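You operate a simulated robot arm through the tools that you are given. There is no shell and no other tool. Be economical: measure what you need, move in short steps, check, and stop when the job is done.

You run a simulated robot arm. Do the job below in one go: nothing can be reset, and whatever is moved stays where it is left.

JOB
Open the fryer, hang the basket up, then heat it to WARM.
Fine: power on first, then the knob; watch till the needle stands at WARM.

The check looks at the end state, three seconds after you hand in, the way a careful person would. Anything else that was tipped, shoved, dropped, spilled or broken makes it a failure.

ROBOT AND FRAMES
A 6-joint arm with a two-finger parallel gripper on a trunk, on a base that drives. Base frame: it is fixed to the floor where the robot stands at the start and does not move with it; the origin is under the middle of the robot, x ahead of it, y to its left, z up. Units: mm, degrees, N and s.
With the tool pointing down near the work surface it reaches from about 420 to 860 mm from the robot's upright axis, wherever it stands. Its first joint turns from -115.0 to 115.0 degrees. Places, roughly: doughnut fryer [700, 0, 1000]; fryer lid [800, 0, 1100]; fryer power switch [500, 0, 900]. Payload 4.2 kg.
Tool frame: the origin (TCP) lies between the finger pads and is the grasp point; the fingertips stand 23 mm ahead of it; z points along the fingers, y is the line along which they close. The gripper opens to 94 mm. The fingers are 38 mm wide and 10 mm thick; the gripper's body (54 by 96 mm) begins 39 mm behind the TCP.
Orientation is that of the tool frame in the base frame, as [roll, pitch, yaw] about the fixed x, y, z axes, in that order (R = Rz(yaw) Ry(pitch) Rx(roll)). With the fingers straight down and closing along the base's y, the tool's x points along the base's -x, its y along +y and its z along -z.

CONTROLS
- The arm moves only by the tool move_arm. Its argument "moves" is a list of rows, each a list of 3 entries, a list of its own where there are three numbers: the shift along the tool's x, y, z in cm, then the turn, a rotation vector about the tool's x, y, z in degrees, then the finger opening in cm, from 0 to 9.4. In form: [[[dx, dy, dz], [ax, ay, az], gripper], ...]. A call has 1 to 8 rows; each row is the pose to reach, as a shift and turn from the pose commanded when the call began, along the tool's axes at that moment. Each row takes 0.2 s and may step no farther than 50 mm and 8.6 degrees from the row before; otherwise, or with a gripper value out of range, the whole call is refused. Where a pose cannot be reached the arm comes as near as it can. A force on the tool above 90 N (or 10 N above the force at the start of the call, whichever is more), or a blocked arm, ends the call early, and 0.2 s more pass. Each finger travels about 108 mm/s and halts on what it meets, pressing with about 41 N; the grip force reading is that of the motor and also rises with nothing between the fingers. The clock runs only during rows and for 0.2 s after the last one: add rows that repeat a pose to give the fingers time. The reply holds the time, the measured pose of the TCP, the force on the tool along the base axes, the opening and the grip force, in the units named above and with some noise, with the torque about the TCP (base axes, N m) and any sound that the robot's microphone picked up.
- Cameras (640 x 400 px; columns grow to the right, rows downward): "scene" is now at [232.6, 160.2, 1510.8]; the picture's right is [-0.40, -0.92, 0.00], its down [-0.38, 0.16, -0.91] and it looks along [0.84, -0.37, -0.41] (base axes); focal length 214 px, centre (320, 200). "wrist" rides on the gripper at [86, 16, -74] in the tool frame; the picture's right is [-0.18, 0.98, 0.00], its down [-0.58, -0.11, -0.81] and it looks along [-0.79, -0.15, 0.59] (tool axes); focal length 243 px, centre (320, 200). There is no depth. A picture from a camera that has moved, and an enlarged one, comes with that camera's place and axes in the base frame and with its lens. The place of the scene camera against the robot may be out by one fixed shift of up to 18 mm in any direction.
- camera(camera): a new picture of that camera. It takes no simulated time.
- slide_trunk(by): slides the trunk up (or, below 0, down) by that many mm; the arm and the scene camera ride with it, the base frame stays. It gives what a move gives, with no picture.
- roll_base(legs): drives the robot by 1 to 6 legs, each [ahead, turn to the left] in mm and degrees, along the robot's own axes; the way and the turn of a leg run together, so that a leg with both is an arc; at most 1500 mm and 180 degrees a leg. The arm and the cameras ride along, it lands a little off, and it stops where it bumps. It gives what a move gives.
- turn_head(pan, tilt): turns the head with the scene camera to pan (to the left, within 80 degrees either way) and tilt (down, from -29 to 69), counted from straight ahead of the robot. It gives what a move gives.
- inspect(camera, box): a new picture of the part [left, top, right, bottom] of that camera's present view, enlarged. It takes no simulated time.
- finish_job(): hands the job in; it is judged then, once.

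Go step by step. Nothing tells you exact positions but the pictures and the camera data: compare them with the known pose of the tool, close in by small moves and look again before you grip or let go. The budget is 120 turns and 90 pictures, counting those below and the enlarged ones. Unless the task says otherwise, let go and move clear before handing in, and close with one line.

The tools are called after ">>>" as a command line: name --argument value ..., lists and objects as JSON in quotes. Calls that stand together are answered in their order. move_arm: Moves the arm, as the interface text tells. Its arguments: {"type":"object","properties":{"moves":{"type":"array","items":{"type":"array"}}},"required":["moves"]} The other tools are called the same way: slide_trunk (by) slides the trunk up or down; roll_base (legs) drives the base; turn_head (pan, tilt) turns the head that bears the scene camera; camera (camera) takes a picture; inspect (camera, box) takes an enlarged picture of a part of a camera's view; finish_job () hands the job in.

At the start:

```text
time_s: 0.0
eef_pos: [431.8, 157.7, 1450.0]
tcp_rot: [179.9, -0.1, -179.9]
wrist_force: [0.3, 0.5, 0.5]
ft_torque: [0.05, 0.0, 0.01]
gripper_width: 93.8
gripper_force: 0.1
trunk travel left (down, up): [-836.0, 154.0]
robot x, y, heading: [-2.4, 3.9, -0.2]
head pan, tilt: [-23.7, 24.2]
```

scene: 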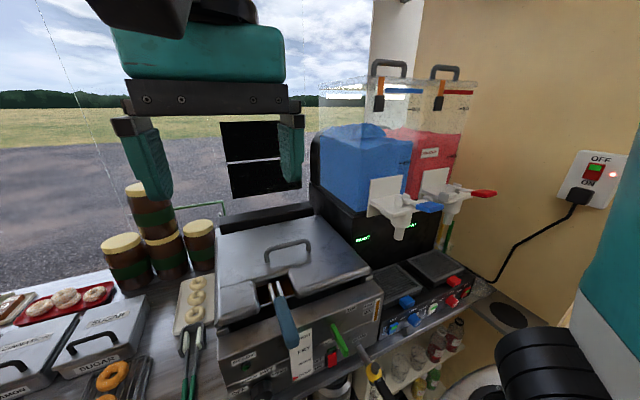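
wrist: 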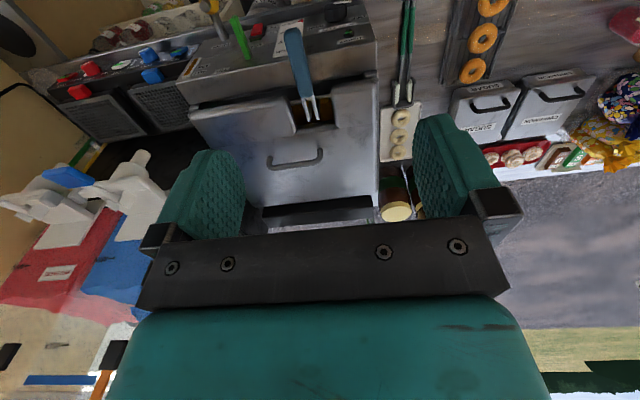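

I see the fryer with its lid, a basket handle sticking out, a control panel with a red switch and other controls. I'll look closer first.

>>> inspect --camera "scene" --box '[200, 200, 400, 400]'

>>> inspect --camera "scene" --box '[540, 130, 640, 230]'

>>> inspect --camera "wrist" --box '[180, 0, 400, 220]'

```text
2.00 times, centred on (300, 300) of scene
camera zoom: at [232.6, 160.2, 1510.8], right [-0.4, -0.92, 0.0], down [-0.38, 0.16, -0.91], along [0.84, -0.37, -0.41], focal length 429 px, centre (360, 0)
```

zoom: 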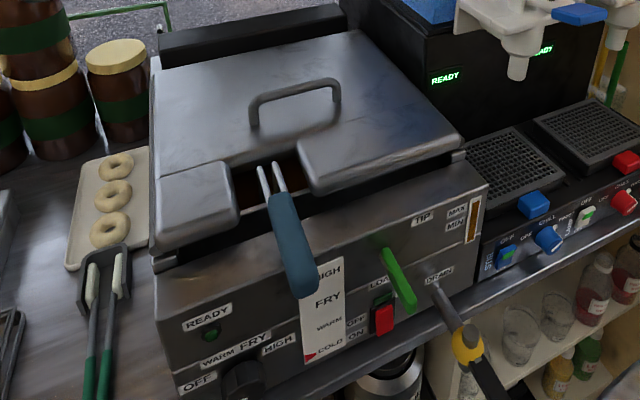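

```text
4.00 times, centred on (590, 180) of scene
camera zoom: at [232.6, 160.2, 1510.8], right [-0.4, -0.92, 0.0], down [-0.38, 0.16, -0.91], along [0.84, -0.37, -0.41], focal length 858 px, centre (-760, 280)
```

zoom: 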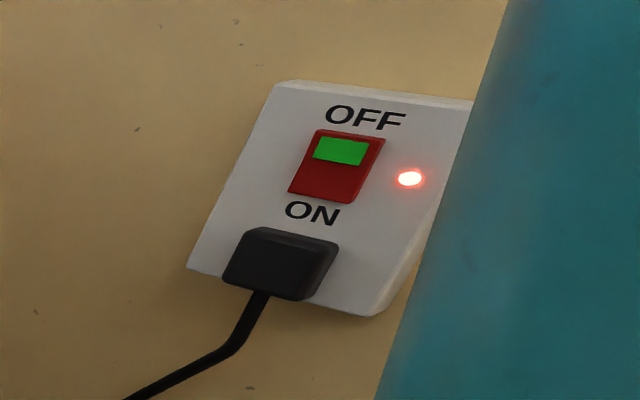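

```text
1.82 times, centred on (290, 110) of wrist
camera zoom: at [344.7, 174.2, 1525.0], right [0.18, 0.98, 0.0], down [0.58, -0.11, 0.81], along [0.79, -0.15, -0.59], focal length 441 px, centre (374, 364)
```

zoom: 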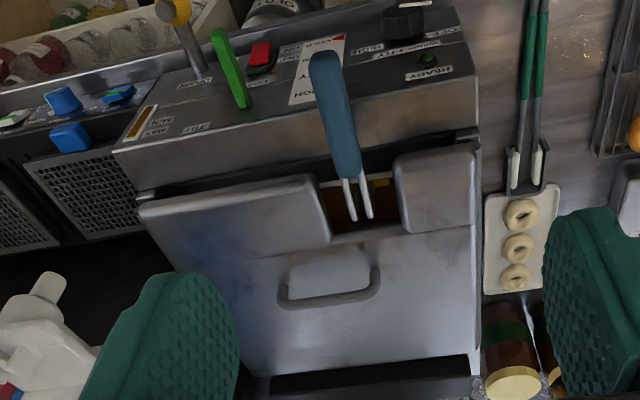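

The controls panel needs a better view. I'll turn the head to look at the fryer centre and zoom in.

>>> turn_head --pan -15 --tilt 48

>>> camera --camera "scene"

>>> inspect --camera "scene" --box '[220, 180, 380, 300]'

```text
time_s: 0.9
eef_pos: [431.0, 157.6, 1450.1]
tcp_rot: [180.0, -0.1, -180.0]
wrist_force: [-0.6, 0.2, 0.2]
ft_torque: [0.05, 0.02, -0.03]
gripper_width: 94.0
gripper_force: 0.1
trunk travel left (down, up): [-836.0, 154.0]
robot x, y, heading: [3.5, 0.2, -0.1]
head pan, tilt: [-15.0, 48.0]
```

```text
84 pictures are left
camera scene: at [224.2, 176.9, 1474.8], right [-0.26, -0.97, 0.0], down [-0.72, 0.19, -0.67], along [0.65, -0.17, -0.74], focal length 214 px, centre (320, 200)
```

scene: 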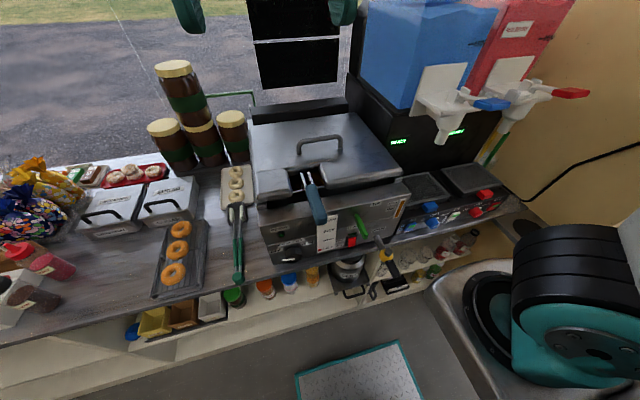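

```text
3.33 times, centred on (300, 240) of scene
camera zoom: at [224.2, 176.9, 1474.8], right [-0.26, -0.97, 0.0], down [-0.72, 0.19, -0.67], along [0.65, -0.17, -0.74], focal length 715 px, centre (387, 67)
```

zoom: 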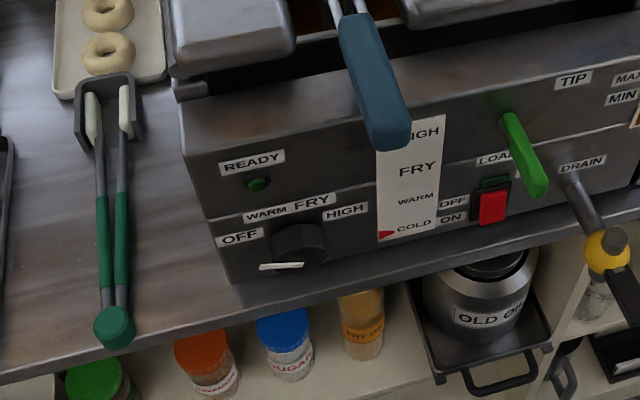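

The fryer's top stands around z≈1170 by rough triangulation. I'll shift the arm sideways for a better stereo base and look at it from nearer.

>>> move_arm --moves '[[[0, -4.5, 0], [0, 0, 0], 9.4], [[0, -9, 0], [0, 0, 0], 9.4], [[0, -13.5, 0], [0, 0, 0], 9.4], [[2, -17, 0], [0, 0, 0], 9.4], [[6, -18, 0], [0, 0, 0], 9.4]]'

>>> camera --camera "wrist"

>>> inspect --camera "scene" --box '[230, 80, 430, 205]'

```text
time_s: 2.1
eef_pos: [397.4, -17.4, 1444.6]
tcp_rot: [179.9, -0.1, 179.7]
wrist_force: [-0.5, 0.6, 0.0]
ft_torque: [0.0, 0.0, -0.02]
gripper_width: 94.0
gripper_force: 0.0
out of reach, approached as far as the arm can: row 2, 5
trunk travel left (down, up): [-836.0, 154.0]
robot x, y, heading: [2.3, 1.3, 0.2]
head pan, tilt: [-15.0, 48.0]
```

```text
82 pictures are left
camera wrist: at [310.6, -0.4, 1518.9], right [0.19, 0.98, 0.0], down [0.58, -0.11, 0.81], along [0.79, -0.15, -0.59], focal length 243 px, centre (320, 200)
```

wrist: 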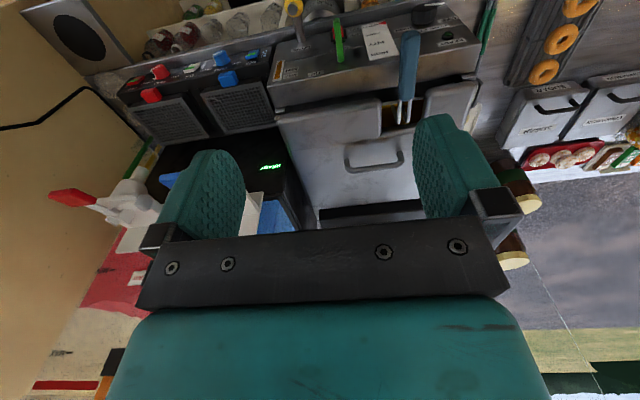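

```text
3.20 times, centred on (330, 142) of scene
camera zoom: at [223.7, 176.8, 1474.8], right [-0.26, -0.97, 0.0], down [-0.72, 0.19, -0.67], along [0.65, -0.17, -0.74], focal length 686 px, centre (288, 384)
```

zoom: 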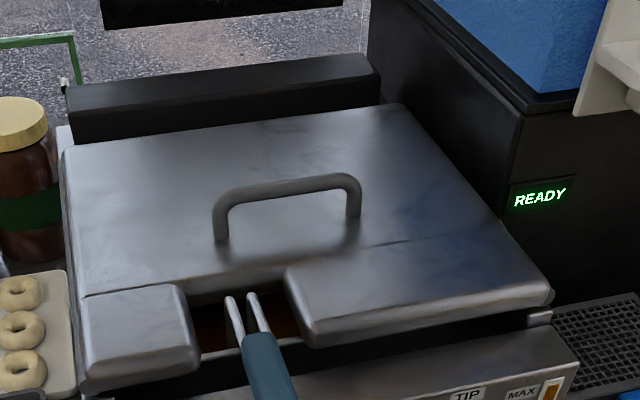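

The lid handle bar comes out near [727, 45, 1130], hinge at the rear, with a dark gap under the lid's front lip. I'll lower the trunk to see the front edge and panel from nearer.

>>> slide_trunk --by -200

>>> camera --camera "wrist"

>>> camera --camera "scene"

```text
time_s: 4.2
eef_pos: [397.9, -17.2, 1244.6]
tcp_rot: [179.9, -0.1, 179.8]
wrist_force: [-0.8, -0.5, -0.4]
ft_torque: [0.0, 0.0, 0.03]
gripper_width: 94.0
gripper_force: 0.0
trunk travel left (down, up): [-636.0, 354.0]
robot x, y, heading: [-0.7, 5.4, 0.0]
head pan, tilt: [-15.0, 48.0]
```

```text
80 pictures are left
camera wrist: at [311.2, -0.1, 1318.9], right [0.19, 0.98, 0.0], down [0.58, -0.11, 0.81], along [0.79, -0.15, -0.59], focal length 243 px, centre (320, 200)
```

wrist: 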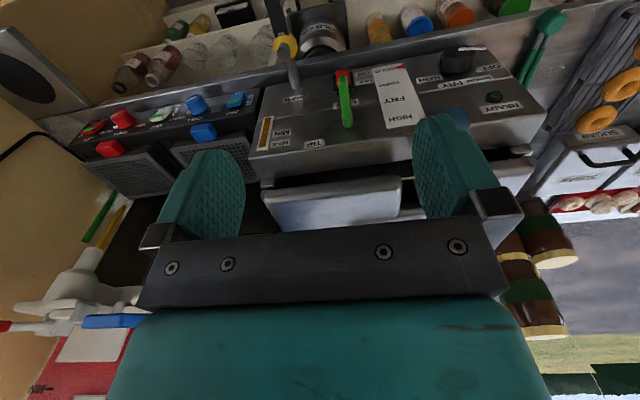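

```text
79 pictures are left
camera scene: at [224.2, 176.9, 1274.8], right [-0.26, -0.97, 0.0], down [-0.72, 0.19, -0.67], along [0.65, -0.17, -0.74], focal length 214 px, centre (320, 200)
```

scene: 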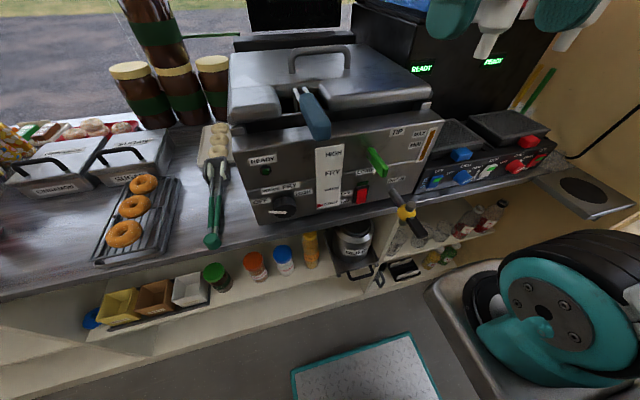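

>>> inspect --camera "scene" --box '[220, 40, 450, 140]'

>>> inspect --camera "scene" --box '[240, 120, 440, 225]'

>>> inspect --camera "wrist" --box '[240, 40, 560, 230]'

```text
2.78 times, centred on (335, 90) of scene
camera zoom: at [224.2, 176.9, 1274.8], right [-0.26, -0.97, 0.0], down [-0.72, 0.19, -0.67], along [0.65, -0.17, -0.74], focal length 597 px, centre (278, 506)
```

zoom: 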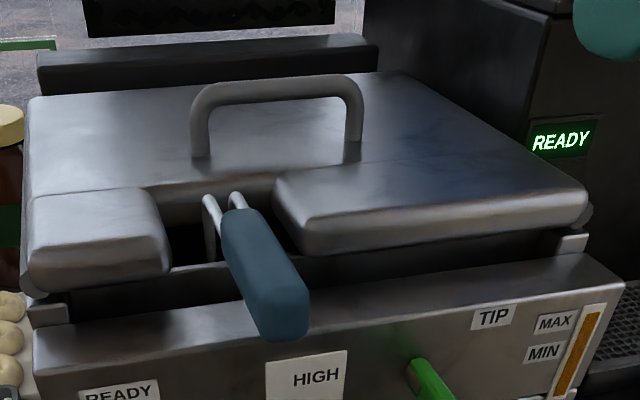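

```text
3.20 times, centred on (340, 172) of scene
camera zoom: at [224.2, 176.9, 1274.8], right [-0.26, -0.97, 0.0], down [-0.72, 0.19, -0.67], along [0.65, -0.17, -0.74], focal length 686 px, centre (256, 288)
```

zoom: 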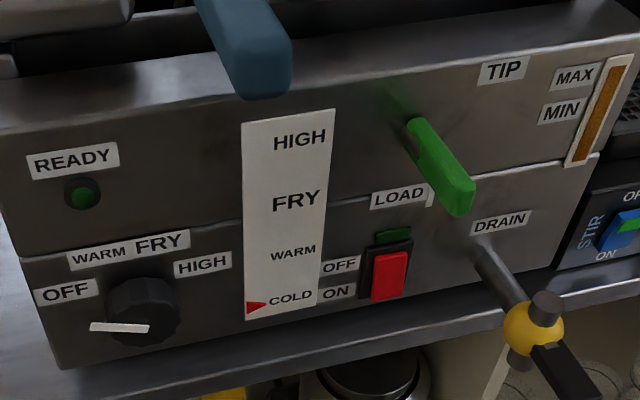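

```text
2.00 times, centred on (400, 135) of wrist
camera zoom: at [311.2, -0.1, 1318.9], right [0.19, 0.98, 0.0], down [0.58, -0.11, 0.81], along [0.79, -0.15, -0.59], focal length 485 px, centre (160, 330)
```

zoom: 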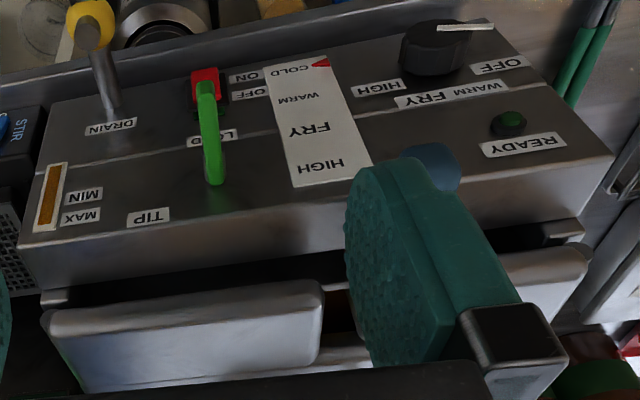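

The lid's front lip sits at about x≈570 with a ~30 mm gap below it over the fryer deck. My plan is a horizontal gripper with one finger below the right-hand lip and one above, lifting along the arc. First I turn the tool to point forward.

>>> move_arm --moves '[[[-1, 0, -0.5], [4.33, -4.33, -4.33], 9.4], [[-2, 0, -1], [8.66, -8.66, -8.66], 9.4], [[-3, 0, -1.5], [12.99, -12.99, -12.99], 9.4], [[-4, 0, -2], [17.32, -17.32, -17.32], 9.4], [[-5, 0, -2.5], [21.65, -21.65, -21.65], 9.4], [[-6, 0, -3], [25.98, -25.98, -25.98], 9.4], [[-7, 0, -3.5], [30.31, -30.31, -30.31], 9.4], [[-8, 0, -4], [34.64, -34.64, -34.64], 9.4]]'

```text
time_s: 6.0
eef_pos: [474.7, -33.8, 1443.7]
tcp_rot: [-142.4, 21.4, -138.4]
wrist_force: [22.1, -5.5, -11.7]
ft_torque: [0.51, -0.81, 1.4]
gripper_width: 94.0
gripper_force: 0.0
out of reach, approached as far as the arm can: row 1, 2, 3, 4, 5, 6, 7, 8
trunk travel left (down, up): [-636.0, 354.0]
robot x, y, heading: [-0.3, 6.0, 0.1]
head pan, tilt: [-15.0, 48.0]
stopped in row 8: the force on the tool passed its limit at 139 N (the readings are from after the stop); the commanded pose is now the measured one
```

The arm ended at z=1444, well off the commanded path, and met a force of 139 N. I'll look before doing anything else.

>>> turn_head --pan -10 --tilt 20

>>> camera --camera "scene"

>>> camera --camera "wrist"

```text
time_s: 7.0
eef_pos: [476.2, -34.4, 1444.6]
tcp_rot: [-142.4, 21.5, -138.5]
wrist_force: [15.9, 5.2, -14.0]
ft_torque: [0.34, -1.44, -0.1]
gripper_width: 93.9
gripper_force: 0.1
trunk travel left (down, up): [-636.0, 354.0]
robot x, y, heading: [2.1, 1.5, -0.1]
head pan, tilt: [-10.0, 20.0]
```

```text
75 pictures are left
camera scene: at [239.7, 181.1, 1317.5], right [-0.17, -0.98, 0.0], down [-0.34, 0.06, -0.94], along [0.93, -0.16, -0.34], focal length 214 px, centre (320, 200)
```

scene: 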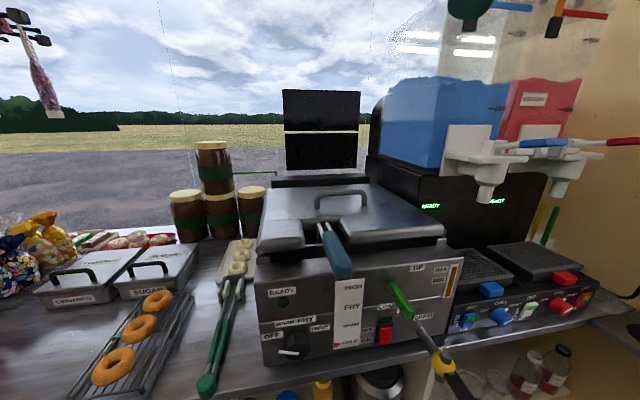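

```text
74 pictures are left
camera wrist: at [363.4, -55.5, 1458.6], right [-0.22, 0.84, -0.49], down [-0.06, 0.49, 0.87], along [0.97, 0.22, -0.06], focal length 243 px, centre (320, 200)
```

wrist: 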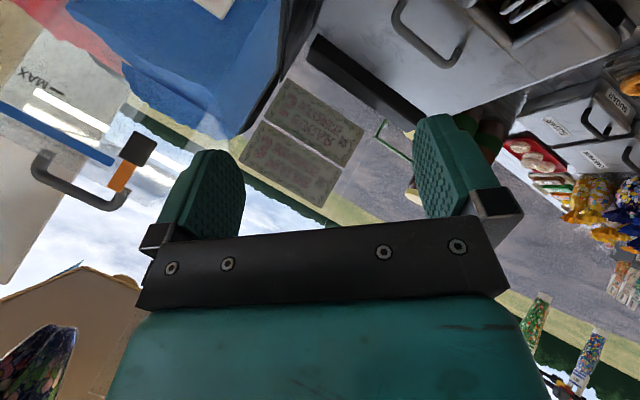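

Nothing in the scene has moved; the arm was folded too close to its own body. I'll check the floor around the robot, since backing up would give it room.

>>> turn_head --pan 80 --tilt 35

>>> camera --camera "scene"

>>> turn_head --pan -80 --tilt 35

>>> camera --camera "scene"

```text
time_s: 8.6
eef_pos: [475.5, -34.7, 1445.9]
tcp_rot: [-142.3, 21.4, -138.4]
wrist_force: [18.5, 7.7, -18.1]
ft_torque: [0.38, -1.84, -0.37]
gripper_width: 94.1
gripper_force: 0.0
trunk travel left (down, up): [-636.0, 354.0]
robot x, y, heading: [-3.6, 0.6, -0.1]
head pan, tilt: [80.0, 35.0]
```

```text
73 pictures are left
camera scene: at [163.4, 284.0, 1293.8], right [0.98, -0.17, 0.0], down [-0.1, -0.56, -0.82], along [0.14, 0.81, -0.57], focal length 214 px, centre (320, 200)
```

scene: 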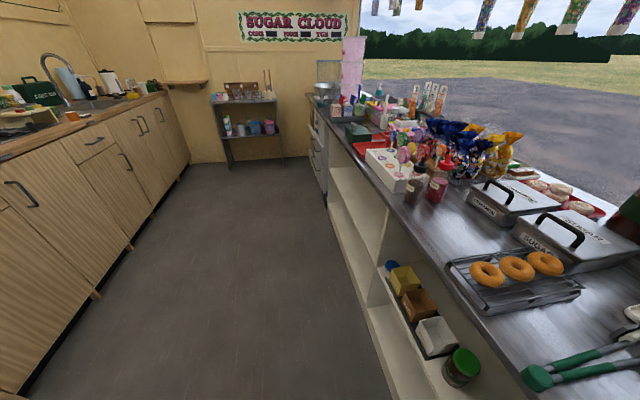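

```text
time_s: 11.1
eef_pos: [476.0, -34.2, 1444.9]
tcp_rot: [-142.4, 21.4, -138.4]
wrist_force: [18.4, 7.1, -17.2]
ft_torque: [0.41, -1.77, -0.18]
gripper_width: 94.2
gripper_force: 0.0
trunk travel left (down, up): [-636.0, 354.0]
robot x, y, heading: [-0.6, 5.2, 0.2]
head pan, tilt: [-80.0, 35.0]
```

```text
72 pictures are left
camera scene: at [163.4, 110.6, 1293.8], right [-0.98, -0.17, 0.0], down [-0.1, 0.56, -0.82], along [0.14, -0.81, -0.57], focal length 214 px, centre (320, 200)
```

scene: 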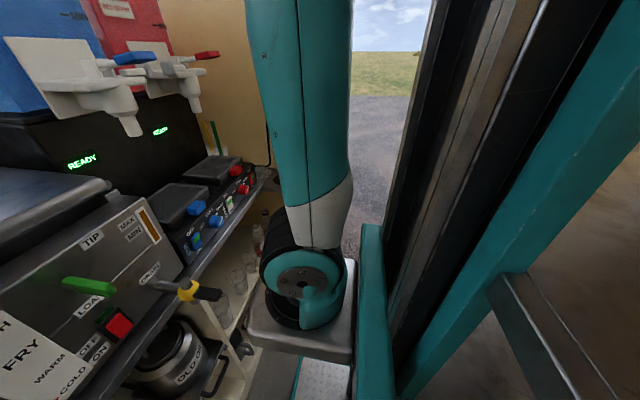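

The aisle behind is clear (rear cabinet about 1.1 m back). First I relieve the self-contact by moving the tool forward, then back the base up 250 mm.

>>> move_arm --moves '[[[-2.1, -1.1, 1.87], [0, 0, 0], 9.4], [[-4.9, -2.5, 4.35], [0, 0, 0], 9.4], [[-7.0, -3.6, 6.2], [0, 0, 0], 9.4]]'

>>> roll_base --legs '[[-250, 0]]'

>>> turn_head --pan -10 --tilt 30

>>> camera --camera "scene"

```text
time_s: 11.9
eef_pos: [576.2, -36.4, 1446.1]
tcp_rot: [-142.3, 21.3, -138.5]
wrist_force: [-0.9, 1.2, -0.1]
ft_torque: [0.04, 0.0, 0.0]
gripper_width: 93.6
gripper_force: 0.1
trunk travel left (down, up): [-636.0, 354.0]
robot x, y, heading: [-1.0, 3.2, 0.2]
head pan, tilt: [-80.0, 35.0]
```

```text
time_s: 13.7
eef_pos: [321.5, -34.7, 1443.8]
tcp_rot: [-142.4, 21.4, -138.6]
wrist_force: [0.4, 0.6, 0.5]
ft_torque: [-0.02, -0.05, 0.01]
gripper_width: 93.8
gripper_force: 0.0
trunk travel left (down, up): [-636.0, 354.0]
robot x, y, heading: [-253.2, 0.2, -0.0]
head pan, tilt: [-80.0, 35.0]
```

```text
time_s: 15.1
eef_pos: [322.6, -35.0, 1444.8]
tcp_rot: [-142.2, 21.4, -138.4]
wrist_force: [-0.6, -0.1, -0.3]
ft_torque: [0.01, 0.01, 0.0]
gripper_width: 94.0
gripper_force: 0.1
trunk travel left (down, up): [-636.0, 354.0]
robot x, y, heading: [-253.8, 3.0, 0.2]
head pan, tilt: [-10.0, 30.0]
```

```text
71 pictures are left
camera scene: at [-15.8, 181.5, 1301.5], right [-0.17, -0.98, 0.0], down [-0.49, 0.09, -0.87], along [0.85, -0.15, -0.5], focal length 214 px, centre (320, 200)
```

scene: 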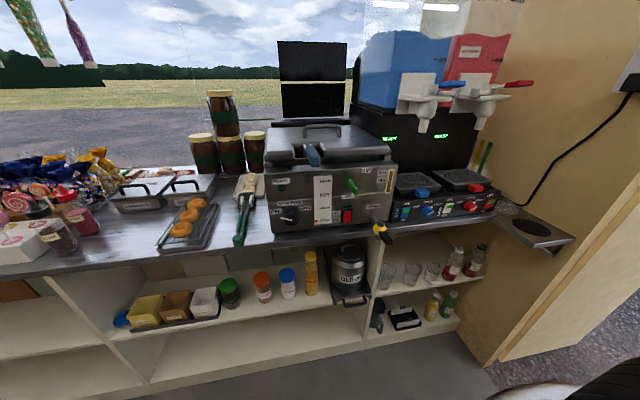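

Contact is gone and the base stands 250 mm back. Now I finish turning the tool to point forward with the fingers closing vertically.

>>> move_arm --moves '[[[-1.1, -0.6, 1], [4.95, -4.35, -5.0], 9.4], [[-2.2, -1.2, 2], [9.9, -8.7, -10.0], 9.4], [[-3.4, -1.75, 3], [14.85, -13.05, -15.0], 9.4], [[-4.5, -2.3, 4], [19.8, -17.4, -20.0], 9.4], [[-5.6, -2.9, 5], [24.75, -21.75, -25.0], 9.4], [[-6.8, -3.5, 6], [29.7, -26.1, -30.0], 9.4], [[-7.9, -4.1, 7], [34.65, -30.45, -35.0], 9.4], [[-9.06, -4.65, 8.09], [39.6, -34.8, -40.1], 9.4]]'

>>> camera --camera "scene"

>>> camera --camera "wrist"

```text
time_s: 15.6
eef_pos: [351.7, -29.6, 1465.3]
tcp_rot: [-133.0, 22.5, -129.3]
wrist_force: [13.4, -5.3, -2.1]
ft_torque: [0.18, -0.18, 1.26]
gripper_width: 94.2
gripper_force: 0.0
out of reach, approached as far as the arm can: row 1, 2
trunk travel left (down, up): [-636.0, 354.0]
robot x, y, heading: [-249.9, 2.5, -0.2]
head pan, tilt: [-10.0, 30.0]
stopped in row 2: the force on the tool passed its limit at 112 N (the readings are from after the stop); the commanded pose is now the measured one
```

```text
70 pictures are left
camera scene: at [-16.1, 181.6, 1301.7], right [-0.17, -0.98, 0.0], down [-0.49, 0.09, -0.87], along [0.85, -0.15, -0.5], focal length 214 px, centre (320, 200)
```

scene: 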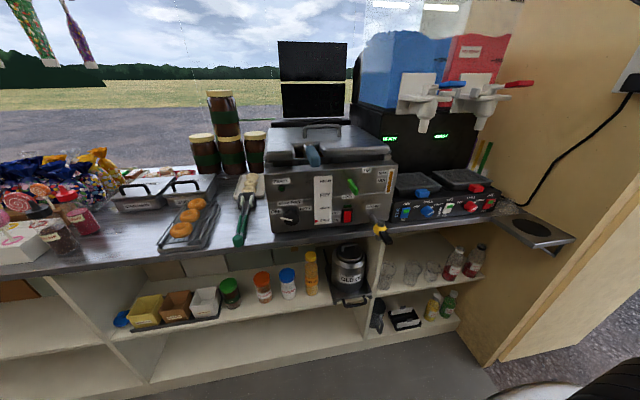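

```text
69 pictures are left
camera wrist: at [240.9, -61.5, 1467.8], right [-0.24, 0.77, -0.59], down [-0.21, 0.56, 0.8], along [0.95, 0.32, 0.03], focal length 243 px, centre (320, 200)
```

wrist: 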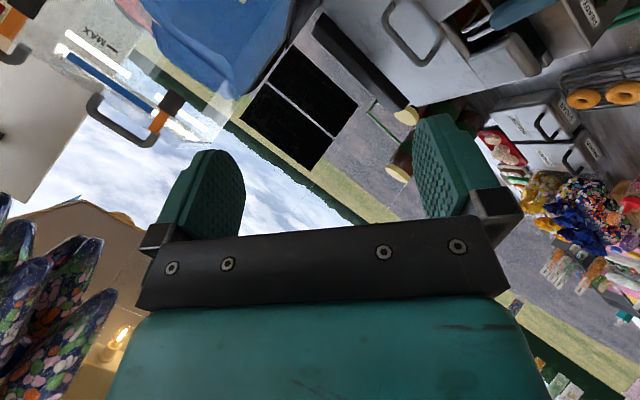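

Self-contact again, with the tool high and close to the shoulder. I'll extend it forward and lower without turning, then turn there.

>>> move_arm --moves '[[[-2.9, -1.8, 3.7], [0, 0, 0], 9.4], [[-5.9, -3.5, 7.3], [0, 0, 0], 9.4], [[-8.8, -5.3, 11.0], [0, 0, 0], 9.4], [[-7.3, -2.6, 13.5], [0, 0, 0], 9.4], [[-5.7, 0.2, 16.1], [0, 0, 0], 9.4], [[-4.2, 2.8, 18.6], [0, 0, 0], 9.4], [[-3.05, 4.8, 20.45], [0, 0, 0], 9.4]]'

```text
refused: row 1 steps farther than a row can; nothing moved
```

>>> move_arm --moves '[[[-2.2, -1.3, 2.75], [0, 0, 0], 9.4], [[-4.4, -2.6, 5.5], [0, 0, 0], 9.4], [[-6.6, -3.9, 8.2], [0, 0, 0], 9.4], [[-8.8, -5.3, 11.0], [0, 0, 0], 9.4], [[-7.3, -2.6, 13.5], [0, 0, 0], 9.4], [[-5.7, 0.2, 16.1], [0, 0, 0], 9.4], [[-4.2, 2.8, 18.6], [0, 0, 0], 9.4], [[-3.05, 4.8, 20.45], [0, 0, 0], 9.4]]'

```text
time_s: 16.0
eef_pos: [368.3, -26.4, 1465.8]
tcp_rot: [-133.4, 23.7, -129.2]
wrist_force: [19.7, -0.5, -4.6]
ft_torque: [0.24, -0.62, 0.83]
gripper_width: 93.9
gripper_force: 0.0
trunk travel left (down, up): [-636.0, 354.0]
robot x, y, heading: [-253.4, 5.0, 0.2]
head pan, tilt: [-10.0, 30.0]
stopped in row 1: the force on the tool passed its limit at 131 N (the readings are from after the stop); the commanded pose is now the measured one
```

>>> move_arm --moves '[[[2.1, 1.2, -0.9], [-4.95, 4.35, 5.0], 9.4], [[4.2, 2.5, -1.75], [-9.9, 8.7, 10.0], 9.4]]'

>>> turn_head --pan -50 --tilt -20

>>> camera --camera "scene"

```text
time_s: 16.6
eef_pos: [324.7, -36.2, 1442.0]
tcp_rot: [-149.4, 23.0, -143.9]
wrist_force: [0.7, 0.3, -0.7]
ft_torque: [0.0, -0.03, -0.03]
gripper_width: 93.8
gripper_force: 0.1
trunk travel left (down, up): [-636.0, 354.0]
robot x, y, heading: [-253.1, 0.7, 0.3]
head pan, tilt: [-10.0, 30.0]
```

```text
time_s: 17.8
eef_pos: [324.7, -35.1, 1442.0]
tcp_rot: [-149.3, 23.0, -143.6]
wrist_force: [0.0, 0.8, 0.3]
ft_torque: [-0.04, 0.05, 0.04]
gripper_width: 94.0
gripper_force: 0.1
trunk travel left (down, up): [-636.0, 354.0]
robot x, y, heading: [-251.4, -1.2, 0.0]
head pan, tilt: [-50.0, -20.0]
```

```text
68 pictures are left
camera scene: at [-55.8, 139.1, 1379.1], right [-0.77, -0.64, 0.0], down [0.22, -0.26, -0.94], along [0.6, -0.72, 0.34], focal length 214 px, centre (320, 200)
```

scene: 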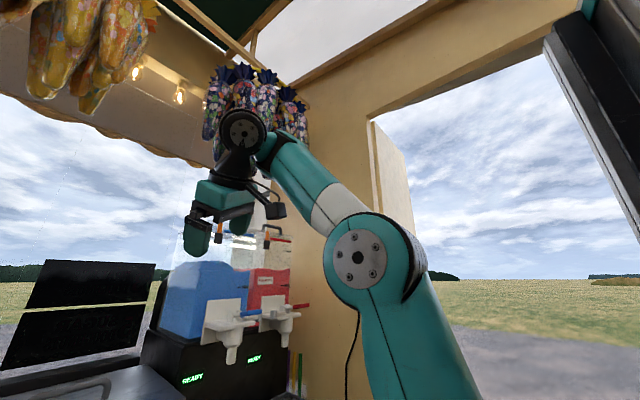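

The candy bags hang well above and beyond the wrist; the trouble is the arm's own folding. I'll return the tool to straight down, lower and farther out, then pitch it forward from there.

>>> move_arm --moves '[[[-0.77, 0.58, 3.0], [-3.65, 5.17, 4.8], 9.4], [[-1.53, 1.17, 6.0], [-7.3, 10.3, 9.6], 9.4], [[-2.3, 1.75, 9.05], [-10.95, 15.5, 14.4], 9.4], [[-3.07, 2.33, 12.1], [-14.6, 20.7, 19.2], 9.4], [[-3.83, 2.92, 15.1], [-18.25, 25.8, 24.0], 9.4], [[-4.6, 3.5, 18.1], [-21.9, 31.0, 28.8], 9.4]]'

>>> camera --camera "scene"

```text
time_s: 19.2
eef_pos: [448.7, -23.0, 1301.6]
tcp_rot: [-179.9, 0.4, 179.9]
wrist_force: [3.0, 1.5, -5.9]
ft_torque: [-0.15, -0.34, -0.17]
gripper_width: 94.1
gripper_force: 0.0
trunk travel left (down, up): [-636.0, 354.0]
robot x, y, heading: [-252.0, 1.7, -0.0]
head pan, tilt: [-50.0, -20.0]
```

```text
67 pictures are left
camera scene: at [-56.5, 139.0, 1379.3], right [-0.77, -0.64, 0.0], down [0.22, -0.26, -0.94], along [0.6, -0.72, 0.34], focal length 214 px, centre (320, 200)
```

scene: 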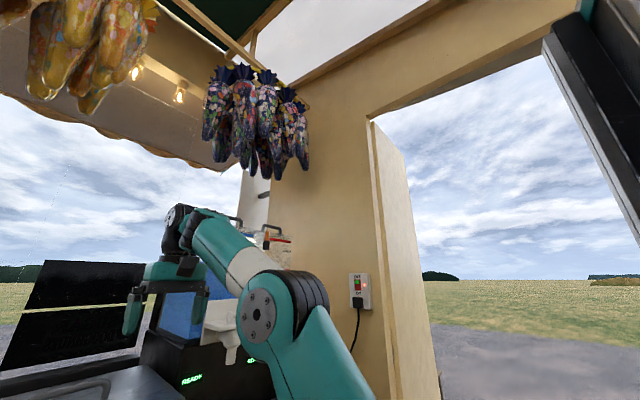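

>>> move_arm --moves '[[[-1, 0, 0], [0, -8, 0], 9.4], [[-2, 0, 0], [0, -16, 0], 9.4], [[-3, 0, 0], [0, -24, 0], 9.4], [[-4, 0, 0], [0, -32, 0], 9.4], [[-5, 0, 0], [0, -40, 0], 9.4], [[-6, 0, 0], [0, -48, 0], 9.4], [[-7, 0, 0], [0, -56, 0], 9.4], [[-8, 0, 0], [0, -64, 0], 9.4]]'

>>> camera --camera "scene"

```text
time_s: 21.0
eef_pos: [509.5, -25.9, 1352.8]
tcp_rot: [179.8, 45.9, 180.0]
wrist_force: [0.1, 0.1, -0.7]
ft_torque: [0.0, -0.04, 0.01]
gripper_width: 93.9
gripper_force: 0.0
out of reach, approached as far as the arm can: row 4, 5, 6, 7, 8
trunk travel left (down, up): [-636.0, 354.0]
robot x, y, heading: [-248.4, 1.6, 0.1]
head pan, tilt: [-50.0, -20.0]
```

```text
66 pictures are left
camera scene: at [-55.8, 139.1, 1379.2], right [-0.77, -0.64, 0.0], down [0.22, -0.26, -0.94], along [0.6, -0.72, 0.34], focal length 214 px, centre (320, 200)
```

scene: 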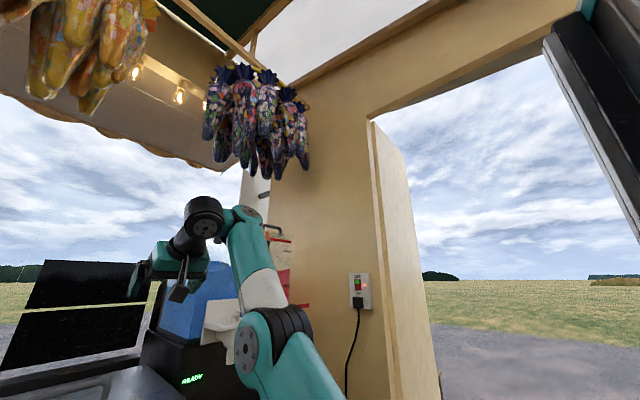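

>>> roll_base --legs '[[-120, 0]]'

>>> move_arm --moves '[[[-2.1, 0, 2.2], [0, 0, 0], 9.4], [[-4.2, 0, 4.3], [0, -7, 0], 9.4], [[-6.3, 0, 6.5], [0, -14, 0], 9.4], [[-8.3, 0, 8.6], [0, -21, 0], 9.4], [[-9, 0, 9.3], [0, -28, 0], 9.4], [[-9.7, 0, 10], [0, -36, 0], 9.4], [[-9.7, 0, 10], [0, -44, 0], 9.4]]'

>>> camera --camera "scene"

```text
time_s: 22.2
eef_pos: [387.7, -25.4, 1353.1]
tcp_rot: [179.9, 45.9, -179.9]
wrist_force: [-0.6, 0.5, 0.3]
ft_torque: [-0.03, -0.02, 0.0]
gripper_width: 93.6
gripper_force: 0.1
trunk travel left (down, up): [-636.0, 354.0]
robot x, y, heading: [-372.7, 0.5, 0.1]
head pan, tilt: [-50.0, -20.0]
```

```text
time_s: 23.8
eef_pos: [584.8, -12.4, 1393.7]
tcp_rot: [75.3, 89.8, 75.4]
wrist_force: [-0.2, -0.2, -0.3]
ft_torque: [0.04, 0.04, 0.03]
gripper_width: 94.0
gripper_force: 0.0
out of reach, approached as far as the arm can: row 1, 2, 3, 4, 5, 6, 7
trunk travel left (down, up): [-636.0, 354.0]
robot x, y, heading: [-373.5, 3.8, -0.0]
head pan, tilt: [-50.0, -20.0]
```

```text
65 pictures are left
camera scene: at [-177.1, 139.0, 1379.2], right [-0.77, -0.64, 0.0], down [0.22, -0.26, -0.94], along [0.6, -0.72, 0.34], focal length 214 px, centre (320, 200)
```

scene: 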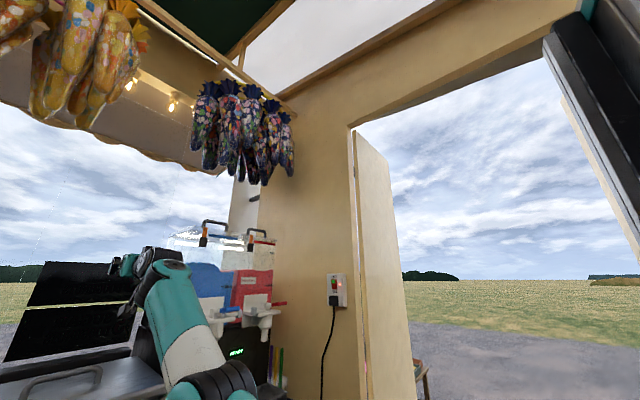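

The tool is horizontal now. I'll roll it 90° about its own axis so the fingers close vertically, pulling back a little.

>>> move_arm --moves '[[[0, 0, -1], [0, 0, -8], 9.4], [[0, 0, -2], [0, 0, -16], 9.4], [[0, 0, -3], [0, 0, -24], 9.4], [[0, 0, -4], [0, 0, -32], 9.4], [[0, 0, -4], [0, 0, -40], 9.4], [[0, 0, -4], [0, 0, -48], 9.4], [[0, 0, -4], [0, 0, -56], 9.4], [[0, 0, -4], [0, 0, -64], 9.4]]'

```text
time_s: 25.6
eef_pos: [569.6, -3.9, 1414.3]
tcp_rot: [-90.1, 26.0, -90.0]
wrist_force: [0.2, 0.1, 0.1]
ft_torque: [-0.04, -0.02, 0.04]
gripper_width: 93.9
gripper_force: 0.0
out of reach, approached as far as the arm can: row 1, 2, 3, 4, 5, 6, 7, 8
trunk travel left (down, up): [-636.0, 354.0]
robot x, y, heading: [-371.4, 4.2, 0.4]
head pan, tilt: [-50.0, -20.0]
```

>>> move_arm --moves '[[[0, 0, -1], [0, 0, -8], 9.4], [[0, 0, -2], [0, 0, -16], 9.4], [[0, 0, -3], [0, 0, -24], 9.4], [[0, 0, -4], [0, 0, -26], 9.4]]'

>>> turn_head --pan -15 --tilt 25

>>> camera --camera "scene"

>>> camera --camera "wrist"

```text
time_s: 26.6
eef_pos: [555.3, 3.3, 1431.2]
tcp_rot: [-90.1, 0.2, -89.8]
wrist_force: [0.5, -0.1, 0.4]
ft_torque: [-0.02, 0.02, 0.0]
gripper_width: 94.2
gripper_force: 0.0
out of reach, approached as far as the arm can: row 1, 2, 3, 4
trunk travel left (down, up): [-636.0, 354.0]
robot x, y, heading: [-370.0, 2.8, -0.0]
head pan, tilt: [-50.0, -20.0]
```

```text
time_s: 27.7
eef_pos: [554.0, 1.6, 1430.8]
tcp_rot: [-90.1, 0.2, -89.8]
wrist_force: [-0.2, 0.2, 0.0]
ft_torque: [0.03, 0.02, 0.02]
gripper_width: 93.9
gripper_force: 0.0
trunk travel left (down, up): [-636.0, 354.0]
robot x, y, heading: [-374.4, 2.5, 0.1]
head pan, tilt: [-15.0, 25.0]
```

```text
64 pictures are left
camera scene: at [-136.7, 173.4, 1309.6], right [-0.26, -0.97, 0.0], down [-0.41, 0.11, -0.91], along [0.88, -0.23, -0.42], focal length 214 px, centre (320, 200)
```

scene: 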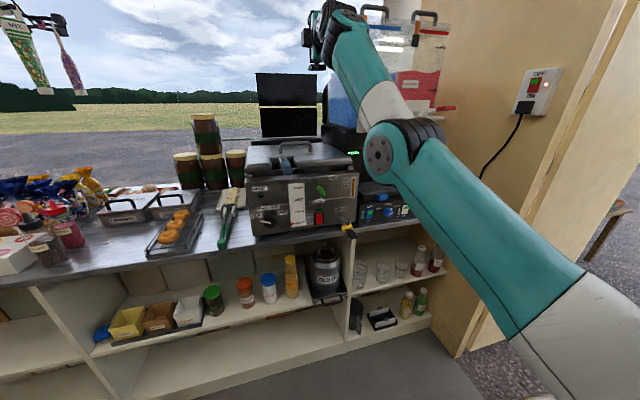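

```text
63 pictures are left
camera wrist: at [479.5, -84.2, 1415.3], right [0.0, 0.19, -0.98], down [-0.81, 0.58, 0.11], along [0.59, 0.79, 0.15], focal length 243 px, centre (320, 200)
```

wrist: 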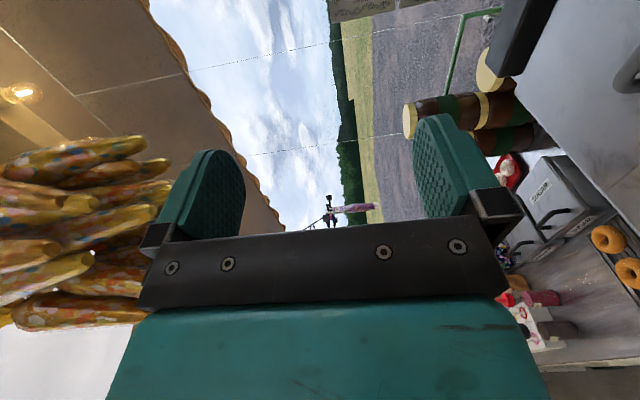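

>>> roll_base --legs '[[-60, 0]]'

>>> slide_trunk --by -270

>>> camera --camera "scene"

>>> camera --camera "wrist"

```text
time_s: 28.7
eef_pos: [494.6, 2.8, 1432.1]
tcp_rot: [-90.1, 0.2, -89.8]
wrist_force: [-0.3, -0.3, -0.4]
ft_torque: [0.03, -0.06, -0.01]
gripper_width: 93.8
gripper_force: 0.0
trunk travel left (down, up): [-636.0, 354.0]
robot x, y, heading: [-434.3, 0.8, -0.1]
head pan, tilt: [-15.0, 25.0]
```

```text
time_s: 31.4
eef_pos: [494.2, 3.7, 1161.9]
tcp_rot: [-90.1, 0.2, -89.8]
wrist_force: [-0.1, 0.1, 0.6]
ft_torque: [0.0, 0.0, -0.01]
gripper_width: 94.0
gripper_force: 0.1
trunk travel left (down, up): [-366.0, 624.0]
robot x, y, heading: [-430.5, -1.6, 0.1]
head pan, tilt: [-15.0, 25.0]
```

```text
62 pictures are left
camera scene: at [-196.8, 173.7, 1039.5], right [-0.26, -0.97, 0.0], down [-0.41, 0.11, -0.91], along [0.88, -0.23, -0.42], focal length 214 px, centre (320, 200)
```

scene: 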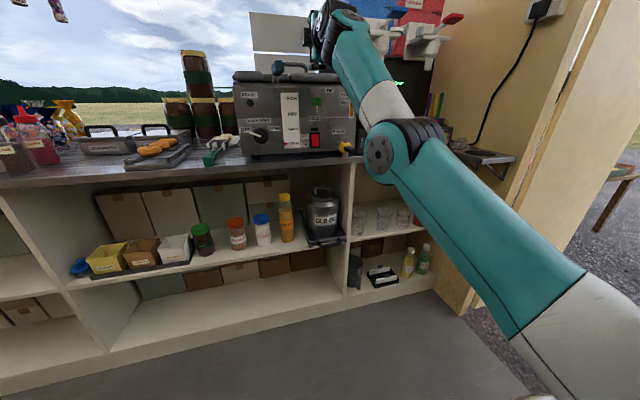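

```text
61 pictures are left
camera wrist: at [419.5, -83.5, 1145.4], right [0.0, 0.19, -0.98], down [-0.81, 0.58, 0.11], along [0.59, 0.79, 0.15], focal length 243 px, centre (320, 200)
```

wrist: 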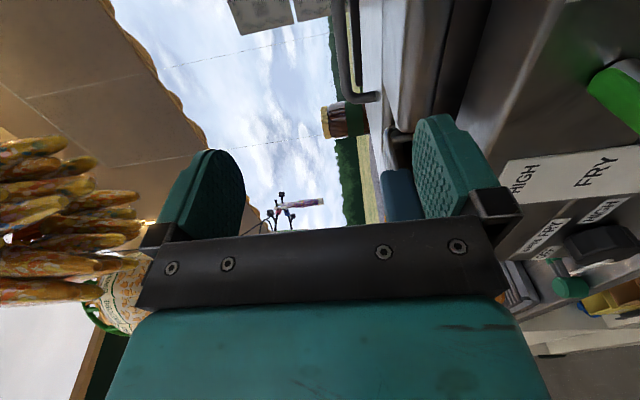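

>>> inspect --camera "wrist" --box '[320, 0, 560, 150]'

>>> inspect --camera "scene" --box '[220, 40, 380, 160]'

```text
2.67 times, centred on (440, 75) of wrist
camera zoom: at [419.5, -83.5, 1145.4], right [0.0, 0.19, -0.98], down [-0.81, 0.58, 0.11], along [0.59, 0.79, 0.15], focal length 647 px, centre (0, 533)
```

zoom: 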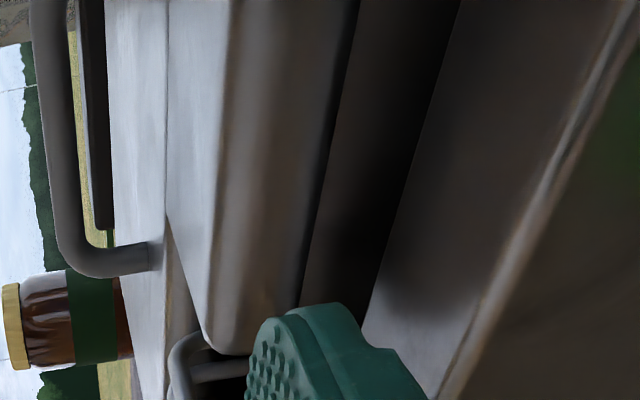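

```text
3.33 times, centred on (300, 100) of scene
camera zoom: at [-196.8, 173.7, 1039.5], right [-0.26, -0.97, 0.0], down [-0.41, 0.11, -0.91], along [0.88, -0.23, -0.42], focal length 715 px, centre (387, 533)
```

zoom: 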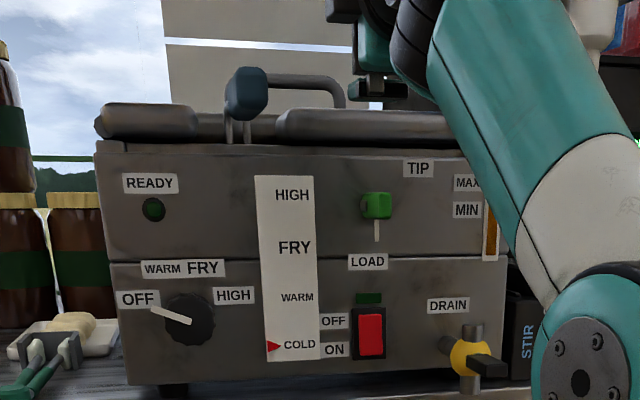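

The wrist view shows the lip's bottom around z≈1086 and the deck around z≈1060, so the lower finger should go in at about z≈1074. I'm lowering 36 mm and checking.

>>> slide_trunk --by -36

>>> inspect --camera "wrist" --box '[320, 0, 560, 150]'

>>> inspect --camera "scene" --box '[220, 20, 380, 140]'

```text
time_s: 32.2
eef_pos: [495.0, 3.7, 1125.1]
tcp_rot: [-90.1, 0.2, -89.8]
wrist_force: [-0.2, 0.2, 0.4]
ft_torque: [-0.02, -0.03, 0.01]
gripper_width: 93.8
gripper_force: 0.0
trunk travel left (down, up): [-330.0, 660.0]
robot x, y, heading: [-434.6, -0.4, -0.1]
head pan, tilt: [-15.0, 25.0]
```

```text
2.67 times, centred on (440, 75) of wrist
camera zoom: at [419.5, -83.5, 1109.4], right [0.0, 0.19, -0.98], down [-0.81, 0.58, 0.11], along [0.59, 0.79, 0.15], focal length 647 px, centre (0, 533)
```

zoom: 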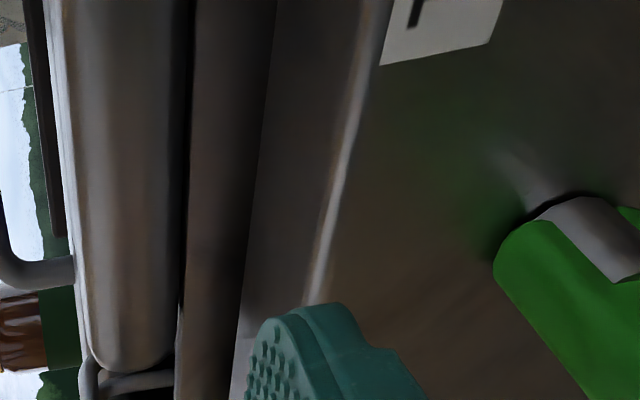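

```text
3.33 times, centred on (300, 80) of scene
camera zoom: at [-196.8, 173.7, 1003.5], right [-0.26, -0.97, 0.0], down [-0.41, 0.11, -0.91], along [0.88, -0.23, -0.42], focal length 715 px, centre (387, 600)
```

zoom: 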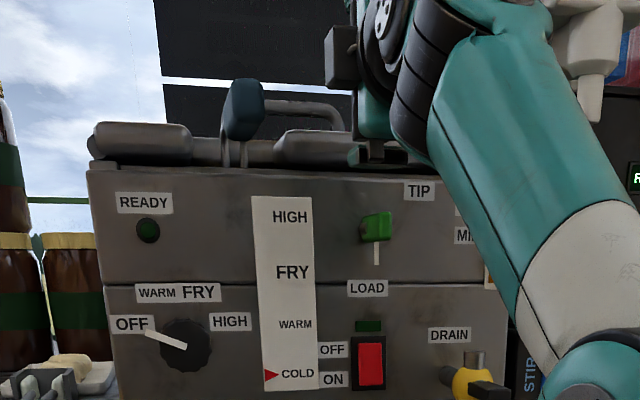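

The lip rests on the vat with only ~10 mm clearance, so the front-edge route is poor. I'll instead grip the top handle with the tool pointing down and fingers closing along x. Raising, then pitching the tool down.

>>> slide_trunk --by 280

>>> move_arm --moves '[[[0, 0, -1], [-8, 0, 0], 9.4], [[0, 0, -2], [-16, 0, 0], 9.4], [[0, 0, -3], [-24, 0, 0], 9.4], [[0, 0, -4], [-32, 0, 0], 9.4], [[0, 0, -5], [-40, 0, 0], 9.4], [[0, 0, -6], [-48, 0, 0], 9.4], [[0, 0, -7], [-56, 0, 0], 9.4], [[0, 0, -8], [-64, 0, 0], 9.4]]'

```text
time_s: 35.1
eef_pos: [494.3, 2.8, 1405.1]
tcp_rot: [-90.1, 0.3, -89.8]
wrist_force: [-0.1, 0.3, -0.1]
ft_torque: [0.0, -0.01, 0.03]
gripper_width: 94.2
gripper_force: 0.0
trunk travel left (down, up): [-610.0, 380.0]
robot x, y, heading: [-435.9, 3.3, 0.0]
head pan, tilt: [-15.0, 25.0]
```

```text
time_s: 36.9
eef_pos: [326.0, 2.2, 1331.2]
tcp_rot: [-151.4, 5.0, -87.4]
wrist_force: [-2.7, 1.1, 0.7]
ft_torque: [-0.11, -0.03, -0.08]
gripper_width: 94.1
gripper_force: 0.2
out of reach, approached as far as the arm can: row 1, 2, 3, 4, 5, 6, 7, 8
trunk travel left (down, up): [-610.0, 380.0]
robot x, y, heading: [-435.6, 4.9, -0.0]
head pan, tilt: [-15.0, 25.0]
```

>>> move_arm --moves '[[[0, 0, 0], [-7.1, 1.4, 0.3], 9.4], [[0, 0, 0], [-14.2, 2.8, 0.6], 9.4], [[0, 0, 0], [-21.3, 4.1, 1.0], 9.4], [[0, 0, 0], [-28.4, 5.5, 1.3], 9.4]]'

>>> roll_base --legs '[[390, 0]]'

>>> turn_head --pan -15 --tilt 40

>>> camera --camera "scene"

>>> camera --camera "wrist"

```text
time_s: 37.9
eef_pos: [271.0, -10.7, 1282.3]
tcp_rot: [-178.4, 0.3, -89.7]
wrist_force: [0.3, 0.1, -1.3]
ft_torque: [0.01, 0.06, -0.05]
gripper_width: 94.2
gripper_force: 0.0
out of reach, approached as far as the arm can: row 1, 2, 3, 4
trunk travel left (down, up): [-610.0, 380.0]
robot x, y, heading: [-431.4, 6.0, 0.1]
head pan, tilt: [-15.0, 25.0]
```

```text
time_s: 40.3
eef_pos: [653.2, -15.4, 1284.1]
tcp_rot: [-178.2, 0.4, -90.2]
wrist_force: [0.0, -0.9, 0.7]
ft_torque: [0.04, 0.02, -0.01]
gripper_width: 94.2
gripper_force: 0.1
trunk travel left (down, up): [-610.0, 380.0]
robot x, y, heading: [-56.4, 1.6, -0.3]
head pan, tilt: [-15.0, 25.0]
```

```text
time_s: 41.0
eef_pos: [653.8, -14.4, 1284.2]
tcp_rot: [-178.2, 0.4, -90.2]
wrist_force: [0.0, -0.8, -0.5]
ft_torque: [-0.01, -0.04, 0.0]
gripper_width: 94.0
gripper_force: 0.0
trunk travel left (down, up): [-610.0, 380.0]
robot x, y, heading: [-50.6, 1.6, -0.1]
head pan, tilt: [-15.0, 40.0]
```

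```text
56 pictures are left
camera scene: at [178.3, 173.6, 1260.3], right [-0.26, -0.96, 0.0], down [-0.62, 0.17, -0.77], along [0.74, -0.2, -0.64], focal length 214 px, centre (320, 200)
```

scene: 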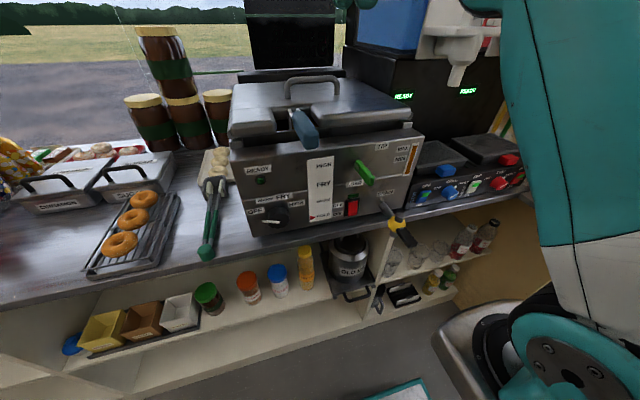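

```text
55 pictures are left
camera wrist: at [633.3, -101.3, 1356.9], right [-0.98, 0.19, -0.03], down [0.08, 0.58, 0.81], along [0.17, 0.8, -0.58], focal length 243 px, centre (320, 200)
```

wrist: 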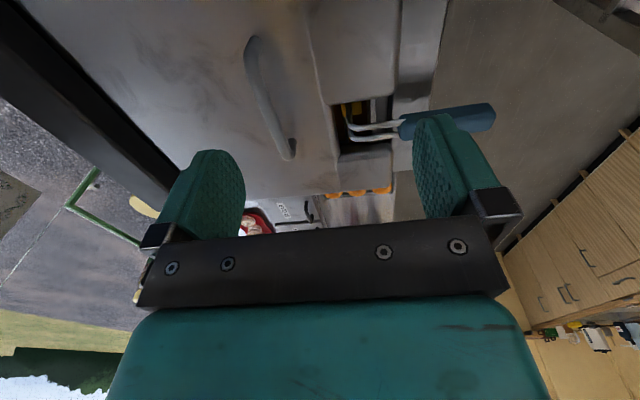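

The handle bar is at about [720, 43, 1130]. I move above it with tips ~45 mm clear and look.

>>> move_arm --moves '[[[-2, -2.2, 2], [0, 0, 0], 9.4], [[-4, -4.4, 4], [0, 0, 0], 9.4], [[-5.7, -6.6, 6.4], [0, 0, 0], 9.4], [[-5.7, -6.6, 8.4], [0, 0, 0], 9.4], [[-5.7, -6.6, 8.4], [0, 0, 0], 9.4]]'

>>> camera --camera "wrist"

>>> camera --camera "scene"

```text
time_s: 42.2
eef_pos: [720.3, 44.0, 1201.0]
tcp_rot: [-178.1, 0.4, -90.2]
wrist_force: [-0.3, -0.1, 0.4]
ft_torque: [-0.02, 0.01, -0.04]
gripper_width: 93.9
gripper_force: 0.1
out of reach, approached as far as the arm can: row 2, 3
trunk travel left (down, up): [-610.0, 380.0]
robot x, y, heading: [-50.9, 1.7, -0.4]
head pan, tilt: [-15.0, 40.0]
```

```text
54 pictures are left
camera wrist: at [701.1, -43.4, 1274.5], right [-0.98, 0.19, -0.03], down [0.08, 0.58, 0.81], along [0.17, 0.8, -0.58], focal length 243 px, centre (320, 200)
```

wrist: 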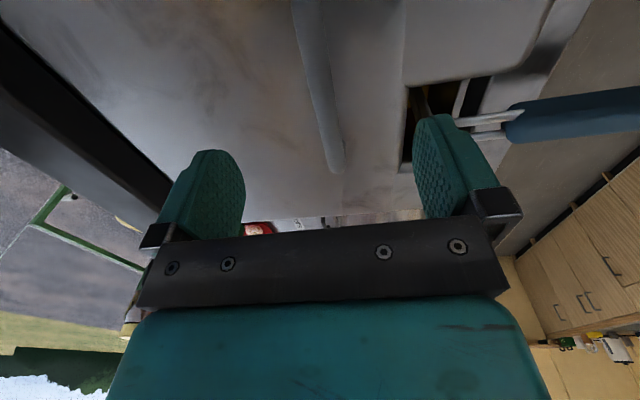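

```text
53 pictures are left
camera scene: at [178.2, 173.6, 1260.2], right [-0.26, -0.96, 0.0], down [-0.62, 0.17, -0.77], along [0.74, -0.2, -0.64], focal length 214 px, centre (320, 200)
```

scene: 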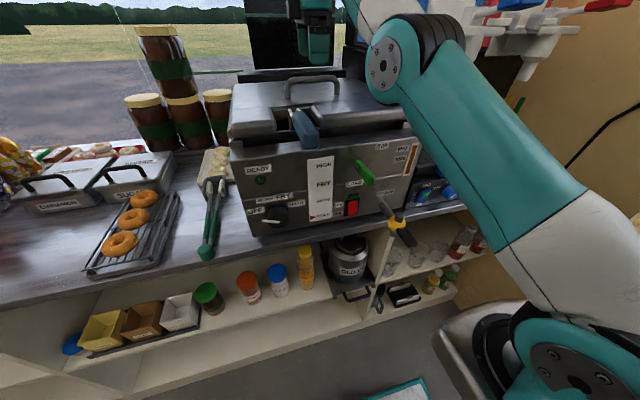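

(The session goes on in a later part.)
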